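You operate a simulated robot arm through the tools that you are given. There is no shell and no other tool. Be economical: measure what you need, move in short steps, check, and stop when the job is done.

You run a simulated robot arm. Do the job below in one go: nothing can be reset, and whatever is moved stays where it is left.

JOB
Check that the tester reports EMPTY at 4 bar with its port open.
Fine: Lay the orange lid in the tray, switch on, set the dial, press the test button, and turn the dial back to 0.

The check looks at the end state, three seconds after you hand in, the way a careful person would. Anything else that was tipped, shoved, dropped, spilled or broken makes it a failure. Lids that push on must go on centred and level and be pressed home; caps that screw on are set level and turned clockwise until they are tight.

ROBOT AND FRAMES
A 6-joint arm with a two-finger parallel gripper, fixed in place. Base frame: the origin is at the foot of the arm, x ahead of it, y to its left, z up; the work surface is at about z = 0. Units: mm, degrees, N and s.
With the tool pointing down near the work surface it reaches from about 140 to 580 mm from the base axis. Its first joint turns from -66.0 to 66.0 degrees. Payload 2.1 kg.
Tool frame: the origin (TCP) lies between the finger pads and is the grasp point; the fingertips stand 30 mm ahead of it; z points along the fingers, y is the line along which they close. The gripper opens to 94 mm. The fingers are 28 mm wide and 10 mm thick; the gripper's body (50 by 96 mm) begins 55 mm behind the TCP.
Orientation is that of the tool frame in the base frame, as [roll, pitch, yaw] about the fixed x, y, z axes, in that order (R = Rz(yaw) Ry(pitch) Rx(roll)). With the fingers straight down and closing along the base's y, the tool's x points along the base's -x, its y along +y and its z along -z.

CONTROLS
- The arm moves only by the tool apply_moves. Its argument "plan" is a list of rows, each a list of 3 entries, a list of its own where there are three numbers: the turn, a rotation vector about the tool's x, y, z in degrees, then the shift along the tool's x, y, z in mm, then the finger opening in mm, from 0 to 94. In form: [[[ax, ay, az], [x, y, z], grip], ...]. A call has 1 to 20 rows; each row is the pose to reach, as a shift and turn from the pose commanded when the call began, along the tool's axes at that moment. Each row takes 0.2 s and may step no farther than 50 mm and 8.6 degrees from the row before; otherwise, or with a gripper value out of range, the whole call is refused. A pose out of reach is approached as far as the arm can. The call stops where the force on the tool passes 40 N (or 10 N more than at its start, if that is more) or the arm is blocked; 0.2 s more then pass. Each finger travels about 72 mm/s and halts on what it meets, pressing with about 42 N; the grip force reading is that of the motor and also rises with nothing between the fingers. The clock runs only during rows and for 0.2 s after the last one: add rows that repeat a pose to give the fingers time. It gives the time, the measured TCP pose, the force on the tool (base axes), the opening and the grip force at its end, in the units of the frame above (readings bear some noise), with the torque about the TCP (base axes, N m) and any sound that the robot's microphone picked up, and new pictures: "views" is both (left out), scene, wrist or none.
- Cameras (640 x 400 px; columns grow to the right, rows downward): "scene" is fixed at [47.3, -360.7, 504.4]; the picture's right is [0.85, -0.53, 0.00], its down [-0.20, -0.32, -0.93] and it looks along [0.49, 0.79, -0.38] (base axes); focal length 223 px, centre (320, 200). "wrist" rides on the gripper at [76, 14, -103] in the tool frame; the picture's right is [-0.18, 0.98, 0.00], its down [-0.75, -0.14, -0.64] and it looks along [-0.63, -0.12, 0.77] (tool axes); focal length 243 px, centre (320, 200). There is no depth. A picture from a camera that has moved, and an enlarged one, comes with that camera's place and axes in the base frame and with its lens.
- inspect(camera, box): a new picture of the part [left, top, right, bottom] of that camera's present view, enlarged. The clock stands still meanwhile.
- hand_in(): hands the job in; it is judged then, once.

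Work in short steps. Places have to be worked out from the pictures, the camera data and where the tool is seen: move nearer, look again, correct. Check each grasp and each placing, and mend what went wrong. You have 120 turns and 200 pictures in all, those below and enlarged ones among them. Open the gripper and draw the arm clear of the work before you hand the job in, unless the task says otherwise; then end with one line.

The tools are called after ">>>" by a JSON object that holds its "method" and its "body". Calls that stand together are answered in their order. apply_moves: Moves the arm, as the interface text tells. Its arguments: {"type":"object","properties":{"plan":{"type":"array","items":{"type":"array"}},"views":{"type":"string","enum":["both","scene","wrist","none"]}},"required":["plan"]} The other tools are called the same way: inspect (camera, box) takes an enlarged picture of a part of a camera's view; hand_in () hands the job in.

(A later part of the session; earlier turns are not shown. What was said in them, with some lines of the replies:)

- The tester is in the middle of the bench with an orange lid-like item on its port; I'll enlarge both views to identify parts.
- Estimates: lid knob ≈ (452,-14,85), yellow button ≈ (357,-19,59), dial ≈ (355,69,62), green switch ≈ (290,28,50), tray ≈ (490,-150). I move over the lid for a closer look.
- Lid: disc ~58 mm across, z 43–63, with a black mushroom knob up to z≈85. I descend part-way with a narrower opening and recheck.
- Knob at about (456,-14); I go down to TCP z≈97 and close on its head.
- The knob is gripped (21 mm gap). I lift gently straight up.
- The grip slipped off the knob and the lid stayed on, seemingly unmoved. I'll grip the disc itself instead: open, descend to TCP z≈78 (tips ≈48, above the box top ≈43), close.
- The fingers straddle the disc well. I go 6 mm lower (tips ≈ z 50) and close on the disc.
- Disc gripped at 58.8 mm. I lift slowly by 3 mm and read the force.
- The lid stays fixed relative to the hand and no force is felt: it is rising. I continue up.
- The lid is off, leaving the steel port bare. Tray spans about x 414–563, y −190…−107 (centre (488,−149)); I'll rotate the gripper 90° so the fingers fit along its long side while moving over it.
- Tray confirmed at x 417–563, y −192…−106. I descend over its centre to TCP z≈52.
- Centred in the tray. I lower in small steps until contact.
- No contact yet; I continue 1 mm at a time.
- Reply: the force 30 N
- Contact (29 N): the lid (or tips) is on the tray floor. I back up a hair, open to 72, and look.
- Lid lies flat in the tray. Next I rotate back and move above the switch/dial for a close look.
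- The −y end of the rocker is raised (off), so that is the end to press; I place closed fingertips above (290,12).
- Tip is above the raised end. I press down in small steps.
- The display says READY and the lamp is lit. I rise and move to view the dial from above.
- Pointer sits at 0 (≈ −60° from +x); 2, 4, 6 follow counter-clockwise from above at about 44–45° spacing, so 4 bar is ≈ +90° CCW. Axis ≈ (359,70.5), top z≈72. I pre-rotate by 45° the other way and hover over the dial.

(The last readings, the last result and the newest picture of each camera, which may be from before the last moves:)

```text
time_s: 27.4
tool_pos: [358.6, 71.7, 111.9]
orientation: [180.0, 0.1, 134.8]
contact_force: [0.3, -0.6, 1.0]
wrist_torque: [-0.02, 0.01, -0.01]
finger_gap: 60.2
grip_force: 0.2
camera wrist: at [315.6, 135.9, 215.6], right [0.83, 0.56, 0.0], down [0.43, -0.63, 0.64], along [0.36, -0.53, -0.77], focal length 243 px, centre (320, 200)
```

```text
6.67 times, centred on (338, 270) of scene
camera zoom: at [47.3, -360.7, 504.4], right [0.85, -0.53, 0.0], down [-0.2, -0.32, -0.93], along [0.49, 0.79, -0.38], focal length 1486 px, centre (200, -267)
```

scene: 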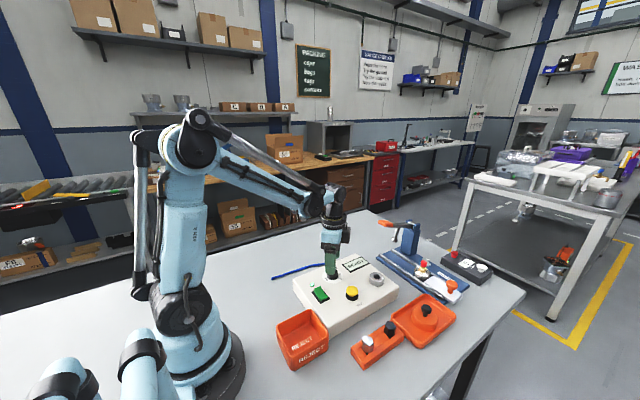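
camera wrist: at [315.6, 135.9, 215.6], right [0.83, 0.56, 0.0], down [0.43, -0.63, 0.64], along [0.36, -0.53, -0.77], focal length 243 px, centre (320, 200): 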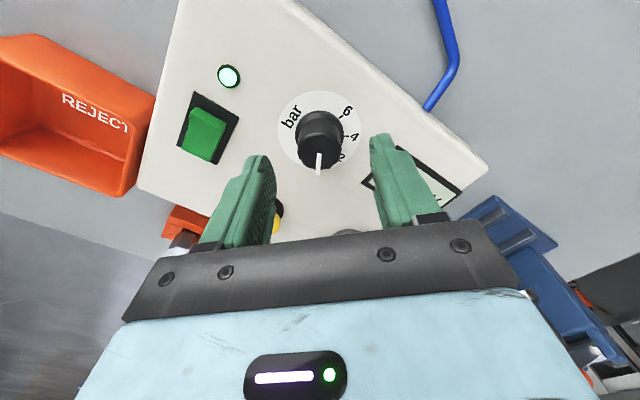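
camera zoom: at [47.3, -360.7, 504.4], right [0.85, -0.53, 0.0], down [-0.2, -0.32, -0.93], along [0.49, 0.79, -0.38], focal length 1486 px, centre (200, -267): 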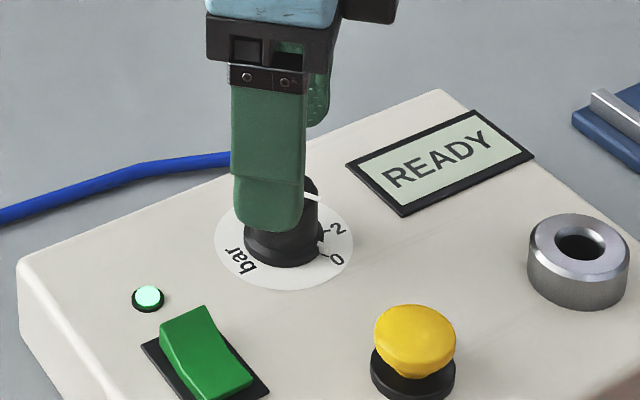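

Axis confirmed at (360,70.4). Descend to tips ≈ z 57 and close on the knob.

>>> {"method": "apply_moves", "body": {"plan": [[[0, 0, 0], [0, 0, 12], 60], [[0, 0, 0], [-1, 0, 24], 60], [[0, 0, 0], [-1, 0, 24], 45], [[0, 0, 0], [-1, 0, 24], 32], [[0, 0, 0], [-1, 0, 24], 25], [[0, 0, 0], [-1, 0, 24], 25]]}}

>>> {"method": "inspect", "body": {"camera": "wrist", "box": [250, 70, 400, 220]}}

```text
time_s: 28.8
tool_pos: [361.1, 69.6, 89.9]
orientation: [180.0, 0.1, 135.0]
contact_force: [-1.5, -2.9, -8.1]
wrist_torque: [0.38, -0.06, 0.0]
finger_gap: 31.3
grip_force: 45.2
camera wrist: at [315.8, 134.7, 192.6], right [0.83, 0.56, 0.0], down [0.43, -0.63, 0.64], along [0.36, -0.53, -0.77], focal length 243 px, centre (320, 200)
```

scene: 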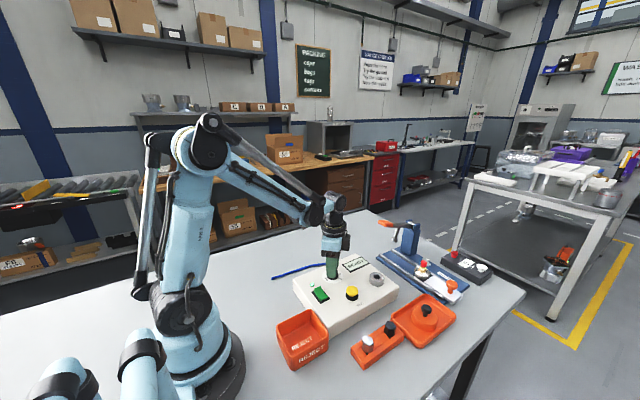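
wrist: 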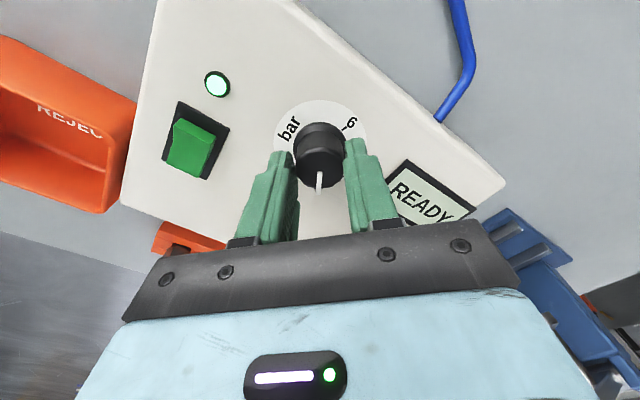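

```text
2.67 times, centred on (325, 145) of wrist
camera zoom: at [315.8, 134.7, 192.6], right [0.83, 0.56, 0.0], down [0.43, -0.63, 0.64], along [0.36, -0.53, -0.77], focal length 647 px, centre (307, 347)
```

zoom: 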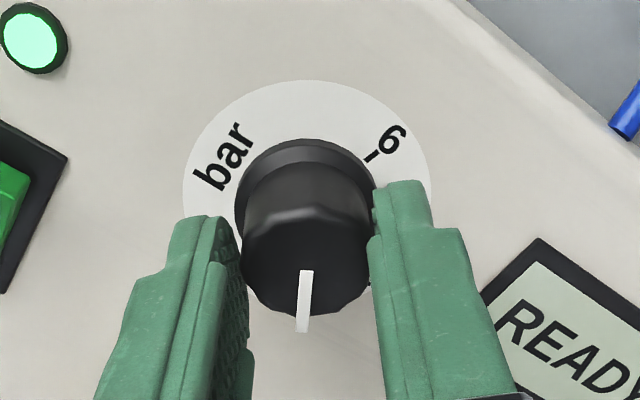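

Knob gripped (31 mm). Now turn CCW from above by 90° (tool z −90°).

>>> {"method": "apply_moves", "body": {"plan": [[[0, 0, -7.5], [0, 0, 0], 22], [[0, 0, -15], [0, 0, 0], 22], [[0, 0, -22.5], [0, 0, 0], 22], [[0, 0, -30], [0, 0, 0], 22], [[0, 0, -37.5], [0, 0, 0], 22], [[0, 0, -45], [0, 0, 0], 22], [[0, 0, -52.5], [0, 0, 0], 22], [[0, 0, -60], [0, 0, 0], 22], [[0, 0, -67.5], [0, 0, 0], 22], [[0, 0, -75], [0, 0, 0], 22], [[0, 0, -82.5], [0, 0, 0], 22], [[0, 0, -90], [0, 0, 0], 22]]}}

>>> {"method": "inspect", "body": {"camera": "wrist", "box": [250, 70, 400, 220]}}

>>> {"method": "inspect", "body": {"camera": "scene", "box": [290, 240, 386, 300]}}

```text
time_s: 31.4
tool_pos: [359.5, 70.3, 89.7]
orientation: [180.0, 0.0, -134.9]
contact_force: [-8.7, -3.7, 25.8]
wrist_torque: [-0.29, -0.04, 0.01]
finger_gap: 31.3
grip_force: 45.0
camera wrist: at [295.8, 26.8, 192.2], right [-0.57, 0.82, 0.0], down [0.63, 0.43, 0.64], along [0.53, 0.36, -0.77], focal length 243 px, centre (320, 200)
```

scene: 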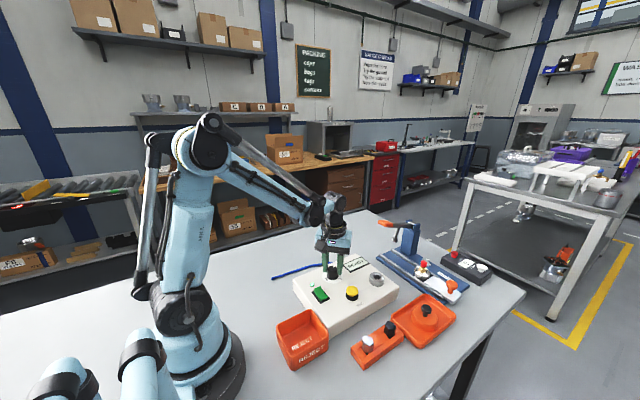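
wrist: 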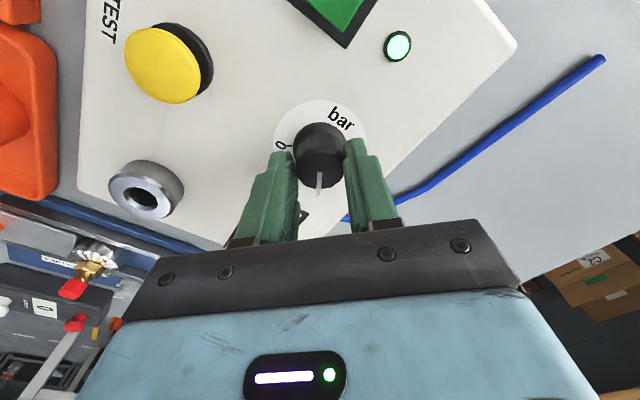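

```text
2.67 times, centred on (325, 145) of wrist
camera zoom: at [295.8, 26.8, 192.2], right [-0.57, 0.82, 0.0], down [0.63, 0.43, 0.64], along [0.53, 0.36, -0.77], focal length 647 px, centre (307, 347)
```

zoom: 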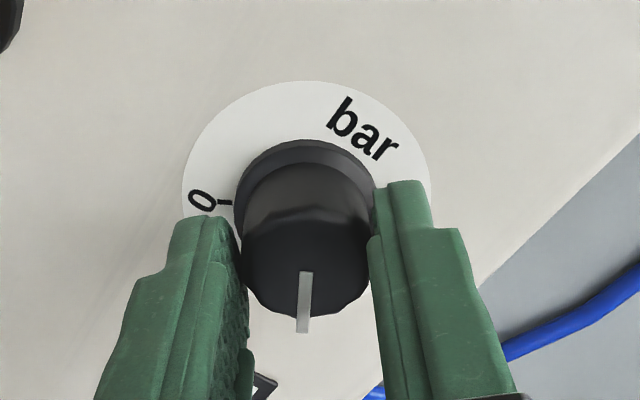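

```text
6.67 times, centred on (338, 270) of scene
camera zoom: at [47.2, -360.8, 504.4], right [0.85, -0.53, 0.0], down [-0.2, -0.32, -0.93], along [0.49, 0.79, -0.38], focal length 1486 px, centre (200, -267)
```

zoom: 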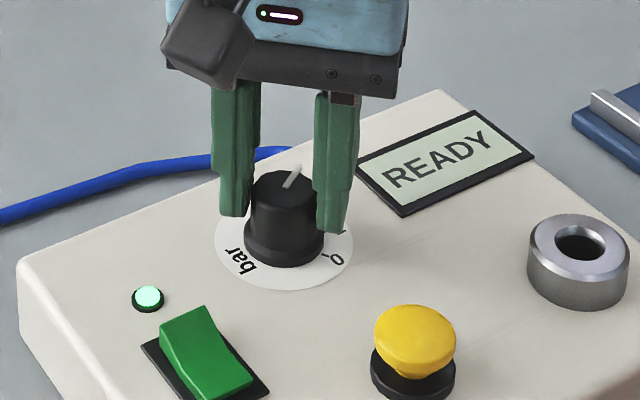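

Knob turned with the fingers. I release, rise, and check the pointer against the 4 mark.

>>> {"method": "apply_moves", "body": {"plan": [[[0, 0, 0], [0, 0, 0], 40], [[0, 0, 0], [0, 0, 0], 58], [[0, 0, 0], [0, 0, -25], 60], [[0, 0, 0], [0, 0, -60], 60], [[0, 0, 0], [0, 0, -70], 60]], "views": "wrist"}}

>>> {"method": "inspect", "body": {"camera": "wrist", "box": [260, 60, 380, 160]}}

>>> {"method": "inspect", "body": {"camera": "scene", "box": [310, 255, 374, 295]}}

```text
time_s: 32.6
tool_pos: [360.4, 69.2, 159.4]
orientation: [-179.9, -0.1, -135.1]
contact_force: [-0.4, -0.2, 0.3]
wrist_torque: [-0.02, -0.04, -0.02]
finger_gap: 59.8
grip_force: 0.0
camera wrist: at [295.9, 25.6, 262.3], right [-0.56, 0.83, 0.0], down [0.63, 0.43, 0.64], along [0.53, 0.36, -0.77], focal length 243 px, centre (320, 200)
```

wrist: 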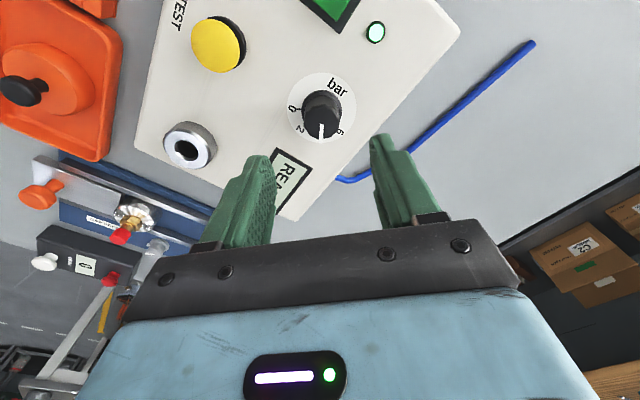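

```text
4.00 times, centred on (320, 110) of wrist
camera zoom: at [295.9, 25.6, 262.3], right [-0.56, 0.83, 0.0], down [0.63, 0.43, 0.64], along [0.53, 0.36, -0.77], focal length 970 px, centre (320, 560)
```

zoom: 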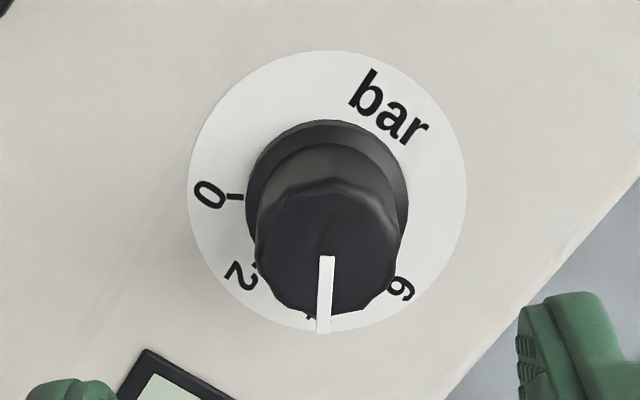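

```text
10.00 times, centred on (342, 275) of scene
camera zoom: at [47.3, -360.7, 504.4], right [0.85, -0.53, 0.0], down [-0.2, -0.32, -0.93], along [0.49, 0.79, -0.38], focal length 2229 px, centre (100, -550)
```

zoom: 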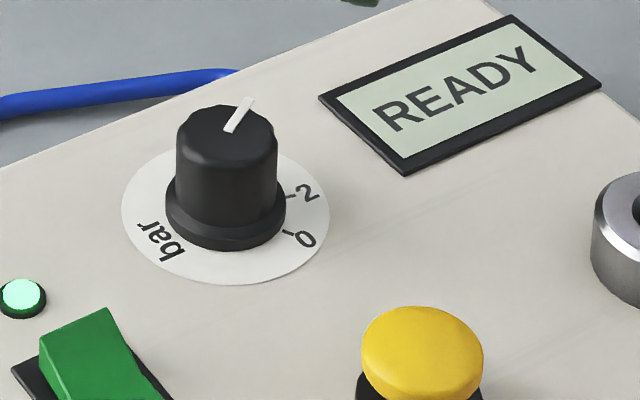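

Pointer lines up with 4 within ~1.5°. Now I close the fingers and move above the yellow button at (357,−19).

>>> {"method": "apply_moves", "body": {"plan": [[[0, 0, 0], [22, -20, 0], 30], [[0, 0, 0], [44, -40, 0], 10], [[0, 0, 0], [65, -61, 0], 0], [[0, 0, 0], [65, -61, 25], 0], [[0, 0, 0], [65, -61, 50], 0], [[0, 0, 0], [65, -61, 54], 0]]}}

>>> {"method": "inspect", "body": {"camera": "scene", "box": [310, 250, 390, 310]}}

```text
time_s: 34.0
tool_pos: [357.0, -20.8, 105.5]
orientation: [-179.9, 0.0, -135.1]
contact_force: [-0.9, -0.2, 0.3]
wrist_torque: [-0.02, -0.02, -0.03]
finger_gap: 0.1
grip_force: 33.2
camera wrist: at [291.3, -63.2, 209.2], right [-0.56, 0.83, 0.0], down [0.63, 0.43, 0.64], along [0.53, 0.36, -0.77], focal length 243 px, centre (320, 200)
```

scene: 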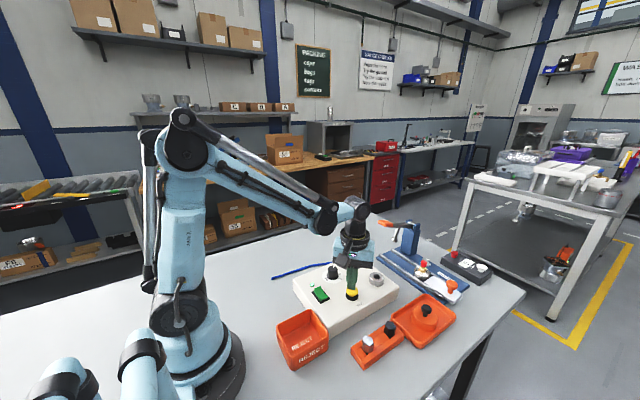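
wrist: 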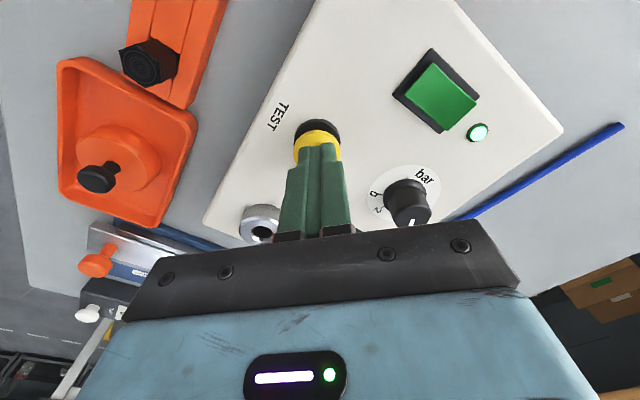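

```text
6.67 times, centred on (350, 280) of scene
camera zoom: at [47.3, -360.7, 504.4], right [0.85, -0.53, 0.0], down [-0.2, -0.32, -0.93], along [0.49, 0.79, -0.38], focal length 1486 px, centre (120, -333)
```

zoom: 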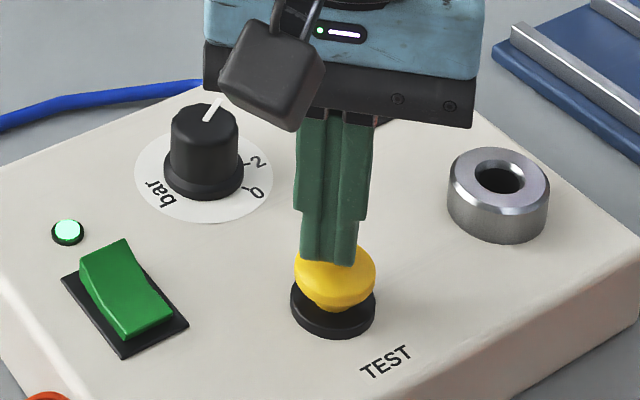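

Centred above the button. I press down in small steps until it clicks/resists.

>>> {"method": "apply_moves", "body": {"plan": [[[0, 0, 0], [0, 0, 4], 0], [[0, 0, 0], [0, 0, 8], 0], [[0, 0, 0], [0, 0, 10], 0], [[0, 0, 0], [0, 0, 12], 0], [[0, 0, 0], [0, 0, 14], 0], [[0, 0, 0], [0, 0, 16], 0]], "views": "none"}}

>>> {"method": "inspect", "body": {"camera": "scene", "box": [310, 245, 400, 310]}}

```text
time_s: 35.3
tool_pos: [358.3, -18.2, 91.1]
orientation: [-180.0, -0.2, -135.0]
contact_force: [-2.4, -1.0, 20.2]
wrist_torque: [0.2, -0.1, 0.01]
finger_gap: 0.2
grip_force: 32.8
heard: click
stopped in row 6: the force on the tool passed its limit at 51 N (the readings are from after the stop); the commanded pose is now the measured one
```

```text
6.15 times, centred on (355, 278) of scene
camera zoom: at [47.3, -360.7, 504.4], right [0.85, -0.53, 0.0], down [-0.2, -0.32, -0.93], along [0.49, 0.79, -0.38], focal length 1372 px, centre (105, -277)
```

zoom: 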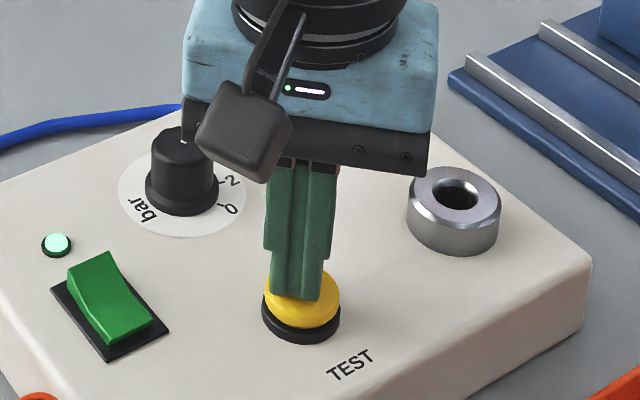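

Click heard. I raise straight off the button and read the display.

>>> {"method": "apply_moves", "body": {"plan": [[[0, 0, 0], [0, 0, -20], 0], [[0, 0, 0], [0, 0, -50], 0], [[0, 0, 0], [0, 0, -68], 0], [[0, 0, 0], [0, 0, -68], 0], [[0, 0, 0], [0, 0, -68], 0]]}}

>>> {"method": "inspect", "body": {"camera": "scene", "box": [310, 240, 410, 310]}}

```text
time_s: 36.5
tool_pos: [356.1, -21.5, 159.7]
orientation: [-179.9, 0.0, -135.1]
contact_force: [0.3, 0.3, 0.5]
wrist_torque: [0.0, -0.03, -0.02]
finger_gap: 0.0
grip_force: 33.0
camera wrist: at [292.4, -62.8, 262.6], right [-0.56, 0.83, 0.0], down [0.63, 0.43, 0.64], along [0.53, 0.36, -0.77], focal length 243 px, centre (320, 200)
```

scene: 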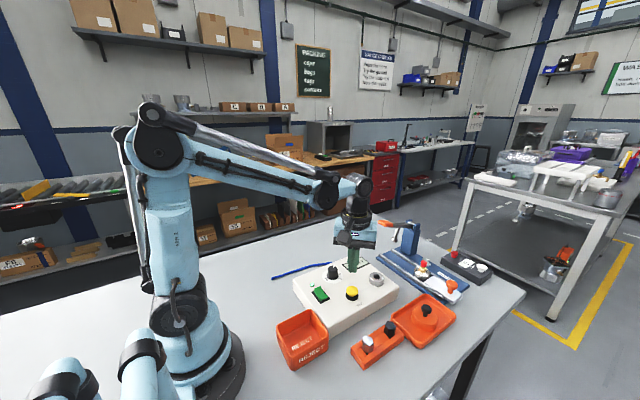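
wrist: 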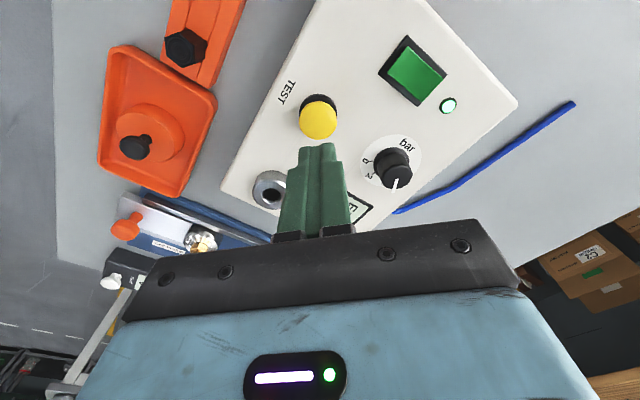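

```text
5.71 times, centred on (360, 275) of scene
camera zoom: at [47.3, -360.7, 504.4], right [0.85, -0.53, 0.0], down [-0.2, -0.32, -0.93], along [0.49, 0.79, -0.38], focal length 1274 px, centre (91, -229)
```

zoom: 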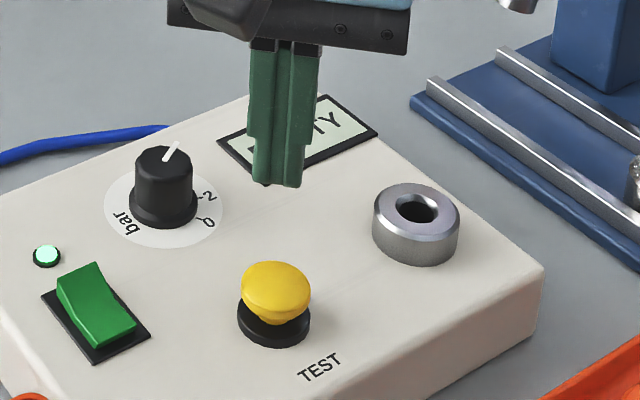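

Display shows "…TY" behind the fingers. I move back over the dial and confirm EMPTY.

>>> {"method": "apply_moves", "body": {"plan": [[[0, 0, 0], [-22, 20, 0], 20], [[0, 0, 0], [-44, 41, 0], 40], [[0, 0, 0], [-66, 61.7, 0], 60], [[0, 0, 0], [-66, 61.7, 40], 60], [[0, 0, 0], [-66, 61.7, 46], 60]], "views": "wrist"}}

>>> {"method": "inspect", "body": {"camera": "scene", "box": [310, 240, 410, 310]}}

>>> {"method": "inspect", "body": {"camera": "wrist", "box": [250, 70, 400, 220]}}

```text
time_s: 37.7
tool_pos: [361.3, 69.5, 112.4]
orientation: [-180.0, 0.0, -135.1]
contact_force: [-0.5, -1.0, -1.0]
wrist_torque: [0.0, 0.0, -0.03]
finger_gap: 60.2
grip_force: 0.0
camera wrist: at [295.6, 27.3, 215.6], right [-0.56, 0.83, 0.0], down [0.63, 0.43, 0.64], along [0.53, 0.36, -0.77], focal length 243 px, centre (320, 200)
```

wrist: 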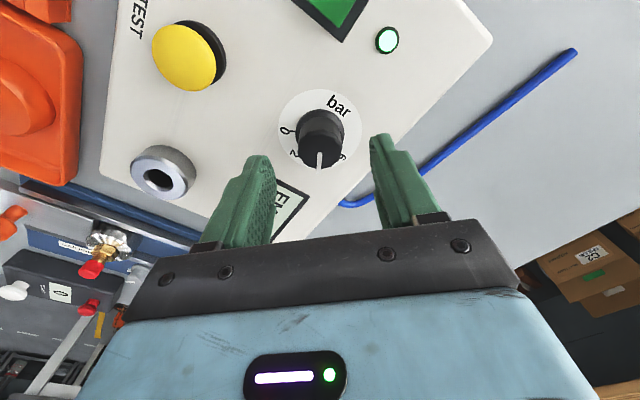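

```text
5.71 times, centred on (360, 275) of scene
camera zoom: at [47.3, -360.7, 504.4], right [0.85, -0.53, 0.0], down [-0.2, -0.32, -0.93], along [0.49, 0.79, -0.38], focal length 1274 px, centre (91, -229)
```

zoom: 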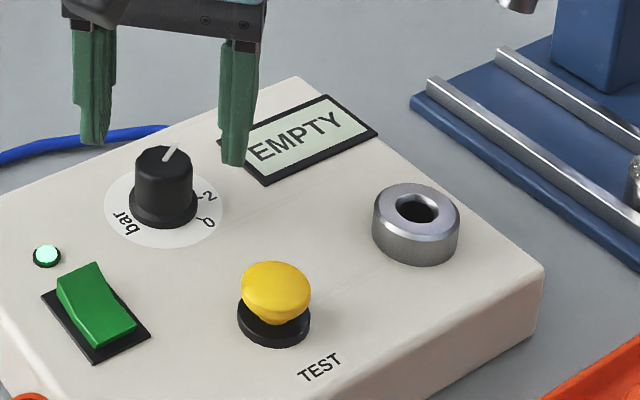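

```text
2.67 times, centred on (325, 145) of wrist
camera zoom: at [295.6, 27.3, 215.6], right [-0.56, 0.83, 0.0], down [0.63, 0.43, 0.64], along [0.53, 0.36, -0.77], focal length 647 px, centre (307, 347)
```

zoom: 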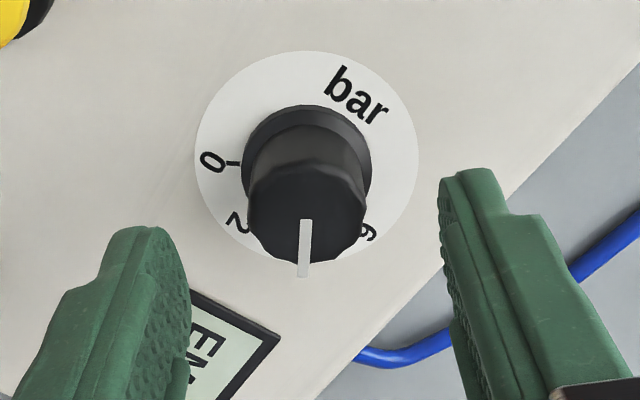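

EMPTY is displayed at 4 bar. I now go down, grip the dial, and turn it back 90° to 0.

>>> {"method": "apply_moves", "body": {"plan": [[[0, 0, 0], [0, 0, 12], 60], [[0, 0, 0], [0, 0, 23], 60], [[0, 0, 0], [0, 0, 23], 45], [[0, 0, 0], [0, 0, 23], 32], [[0, 0, 0], [0, 0, 23], 24], [[0, 0, 0], [0, 0, 23], 24]], "views": "wrist"}}

```text
time_s: 39.1
tool_pos: [361.5, 70.3, 90.8]
orientation: [-179.9, -0.1, -135.1]
contact_force: [8.1, -3.8, -9.4]
wrist_torque: [0.02, 0.23, 0.0]
finger_gap: 31.5
grip_force: 45.0
camera wrist: at [295.7, 27.5, 193.3], right [-0.56, 0.83, 0.0], down [0.63, 0.43, 0.64], along [0.53, 0.36, -0.77], focal length 243 px, centre (320, 200)
```

wrist: 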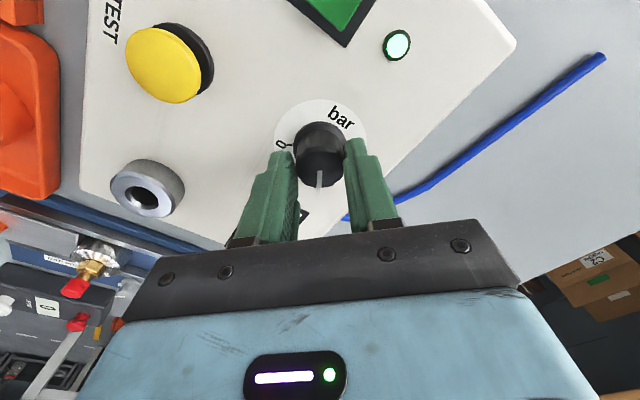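

>>> {"method": "apply_moves", "body": {"plan": [[[0, 0, 7.5], [0, 0, 0], 22], [[0, 0, 15], [0, 0, 0], 22], [[0, 0, 22.5], [0, 0, 0], 22], [[0, 0, 30], [0, 0, 0], 22], [[0, 0, 37.5], [0, 0, 0], 22], [[0, 0, 45], [0, 0, 0], 22], [[0, 0, 52.5], [0, 0, 0], 22], [[0, 0, 60], [0, 0, 0], 22], [[0, 0, 67.5], [0, 0, 0], 22], [[0, 0, 75], [0, 0, 0], 22], [[0, 0, 82.5], [0, 0, 0], 22], [[0, 0, 90], [0, 0, 0], 22], [[0, 0, 90], [0, 0, 0], 40], [[0, 0, 90], [0, 0, 0], 60], [[0, 0, 90], [0, 0, 0], 60], [[0, 0, 90], [0, 0, -30], 60], [[0, 0, 90], [0, 0, -70], 60]]}}

>>> {"method": "inspect", "body": {"camera": "wrist", "box": [260, 60, 380, 160]}}

>>> {"method": "inspect", "body": {"camera": "scene", "box": [310, 240, 410, 310]}}

```text
time_s: 42.7
tool_pos: [359.2, 69.3, 160.8]
orientation: [-179.8, 0.1, 134.8]
contact_force: [-0.2, -0.2, 0.0]
wrist_torque: [-0.03, 0.0, 0.02]
finger_gap: 60.0
grip_force: 0.1
camera wrist: at [315.9, 134.8, 263.3], right [0.83, 0.56, 0.0], down [0.43, -0.63, 0.64], along [0.36, -0.53, -0.77], focal length 243 px, centre (320, 200)
```

scene: 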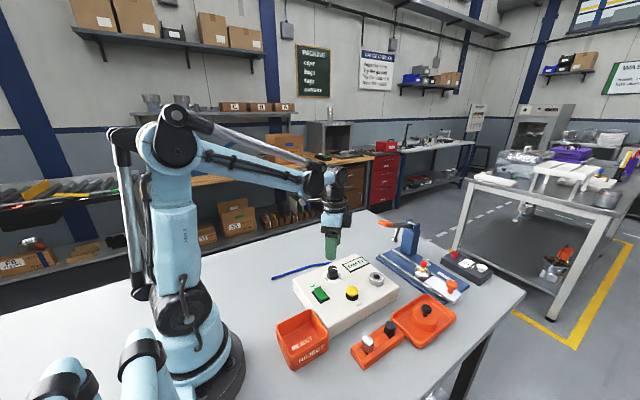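
wrist: 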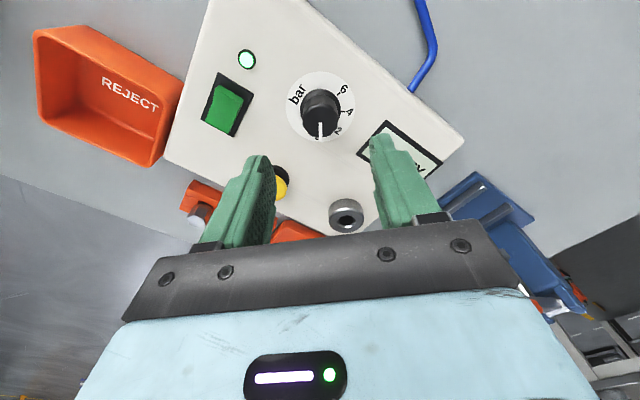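

```text
4.00 times, centred on (320, 110) of wrist
camera zoom: at [315.9, 134.8, 263.3], right [0.83, 0.56, 0.0], down [0.43, -0.63, 0.64], along [0.36, -0.53, -0.77], focal length 970 px, centre (320, 560)
```

zoom: 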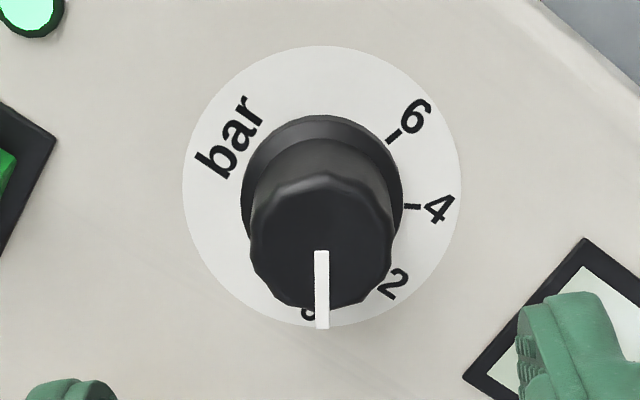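

```text
5.71 times, centred on (360, 275) of scene
camera zoom: at [47.3, -360.7, 504.4], right [0.85, -0.53, 0.0], down [-0.2, -0.32, -0.93], along [0.49, 0.79, -0.38], focal length 1274 px, centre (91, -229)
```

zoom: 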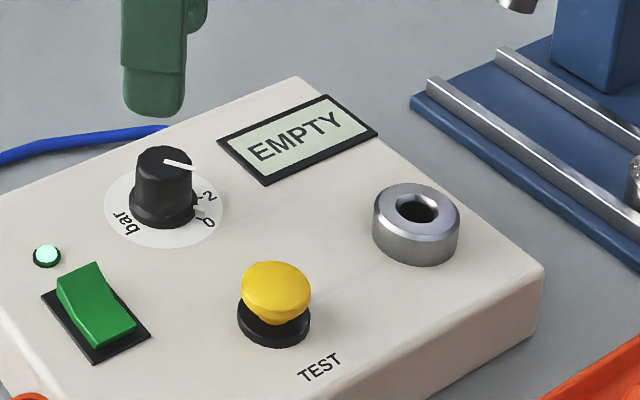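

>>> {"method": "inspect", "body": {"camera": "scene", "box": [320, 258, 360, 290]}}

>>> {"method": "inspect", "body": {"camera": "wrist", "box": [295, 90, 345, 150]}}

```text
12.50 times, centred on (340, 274) of scene
camera zoom: at [47.3, -360.7, 504.4], right [0.85, -0.53, 0.0], down [-0.2, -0.32, -0.93], along [0.49, 0.79, -0.38], focal length 2786 px, centre (70, -725)
```

zoom: 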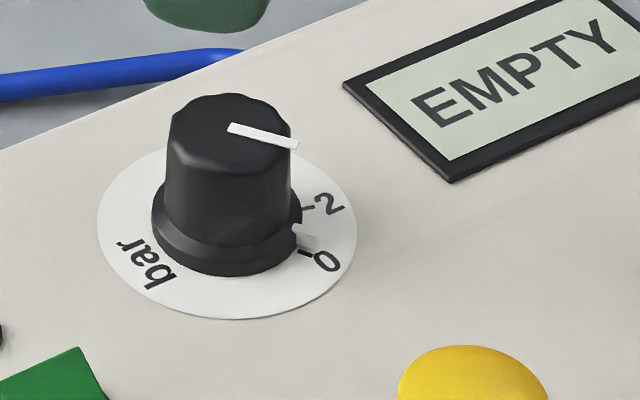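

```text
6.67 times, centred on (320, 120) of wrist
camera zoom: at [315.9, 134.8, 263.3], right [0.83, 0.56, 0.0], down [0.43, -0.63, 0.64], along [0.36, -0.53, -0.77], focal length 1618 px, centre (320, 733)
```

zoom: 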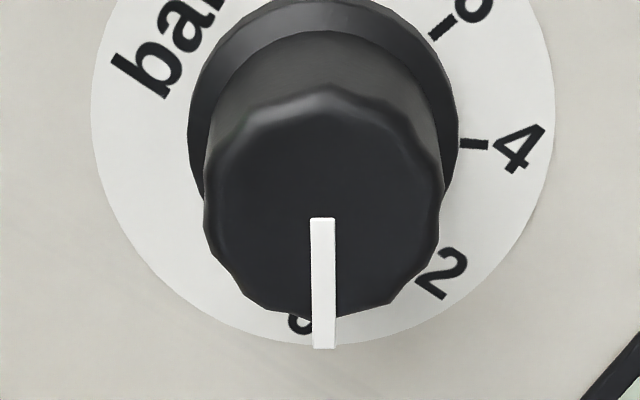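

EMPTY remains displayed. Measuring against the 4 and 6 ticks, the pointer now stands ~5° short of 0 (initially −4.7°, now +0.9° in this view). I regrip and turn ~5.5° further clockwise.

>>> {"method": "apply_moves", "body": {"plan": [[[0, 0, 0], [0, 0, 35], 60], [[0, 0, 0], [0, 0, 70], 60], [[0, 0, 0], [0, 0, 70], 45], [[0, 0, 0], [0, 0, 70], 32], [[0, 0, 0], [0, 0, 70], 24], [[0, 0, 0], [0, 0, 70], 24], [[0, 0, 3], [0, 0, 70], 24], [[0, 0, 5.5], [0, 0, 70], 24], [[0, 0, 5.5], [0, 0, 70], 24], [[0, 0, 5.5], [0, 0, 70], 40], [[0, 0, 5.5], [0, 0, 70], 60], [[0, 0, 5.5], [0, 0, 70], 60], [[0, 0, 5.5], [0, 0, 35], 60], [[0, 0, 0], [0, 0, 0], 60], [[0, 0, 0], [0, 0, 0], 60]], "views": "none"}}

>>> {"method": "inspect", "body": {"camera": "wrist", "box": [295, 90, 345, 150]}}

>>> {"method": "inspect", "body": {"camera": "scene", "box": [320, 258, 360, 290]}}

```text
time_s: 45.9
tool_pos: [357.7, 69.8, 161.0]
orientation: [-179.9, 0.1, 135.0]
contact_force: [0.4, -0.5, 0.3]
wrist_torque: [0.05, 0.01, 0.0]
finger_gap: 59.9
grip_force: 0.0
```

```text
6.67 times, centred on (320, 120) of wrist
camera zoom: at [314.0, 135.4, 263.2], right [0.83, 0.56, 0.0], down [0.43, -0.63, 0.64], along [0.36, -0.53, -0.77], focal length 1618 px, centre (320, 733)
```

zoom: 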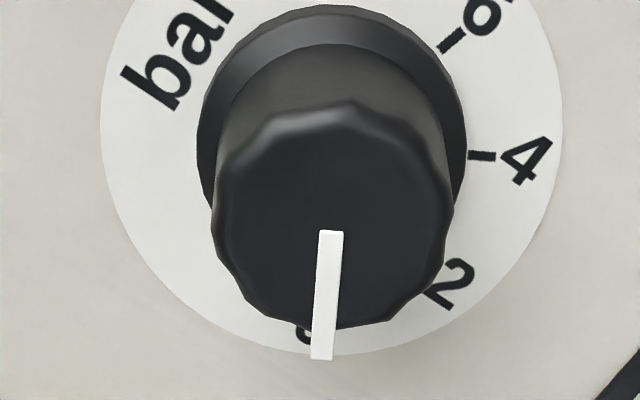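

```text
12.50 times, centred on (340, 274) of scene
camera zoom: at [47.3, -360.7, 504.4], right [0.85, -0.53, 0.0], down [-0.2, -0.32, -0.93], along [0.49, 0.79, -0.38], focal length 2786 px, centre (70, -725)
```

zoom: 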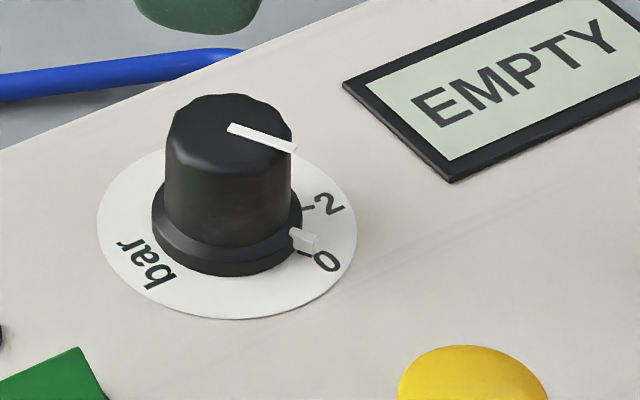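

Pointer (−4.1°) now matches the 0 mark (−4.1°). I withdraw upward and check the whole scene.

>>> {"method": "apply_moves", "body": {"plan": [[[0, 0, 0], [20, 0, -40], 70], [[0, 0, 0], [40, 0, -80], 80], [[0, 0, 0], [60, 0, -120], 90], [[0, 0, 0], [60, 0, -150], 90]], "views": "scene"}}

>>> {"method": "inspect", "body": {"camera": "scene", "box": [260, 210, 500, 380]}}

```text
time_s: 46.9
tool_pos: [314.8, 116.8, 310.9]
orientation: [-179.9, 0.1, 134.9]
contact_force: [-0.5, -0.1, 0.1]
wrist_torque: [0.04, 0.03, -0.03]
finger_gap: 90.1
grip_force: 0.1
```

scene: 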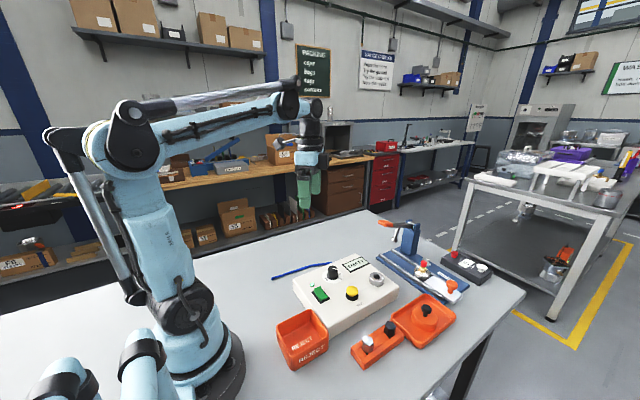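

```text
2.35 times, centred on (380, 295) of scene
camera zoom: at [47.3, -360.7, 504.4], right [0.85, -0.53, 0.0], down [-0.2, -0.32, -0.93], along [0.49, 0.79, -0.38], focal length 524 px, centre (179, -24)
```

zoom: 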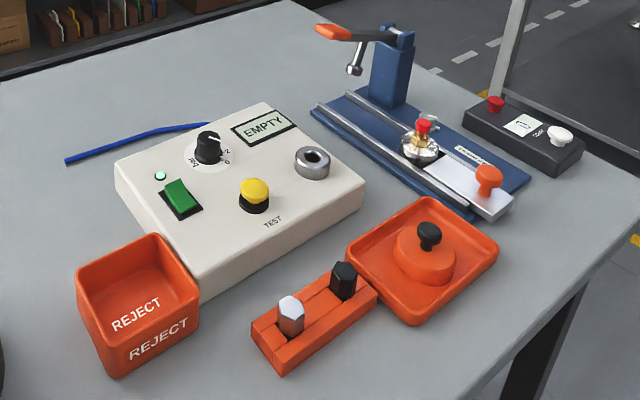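

Everything is in place: the lid lies in the tray, the tester is on and shows EMPTY, the dial is at 0, and nothing else has moved. I hand in.

>>> {"method": "hand_in", "body": {}}

```text
The job is handed in.
```

The tester reported EMPTY at 4 bar with its port open; the orange lid is in the tray, the tester is still switched on, the dial is back at 0, and I've handed the job in.
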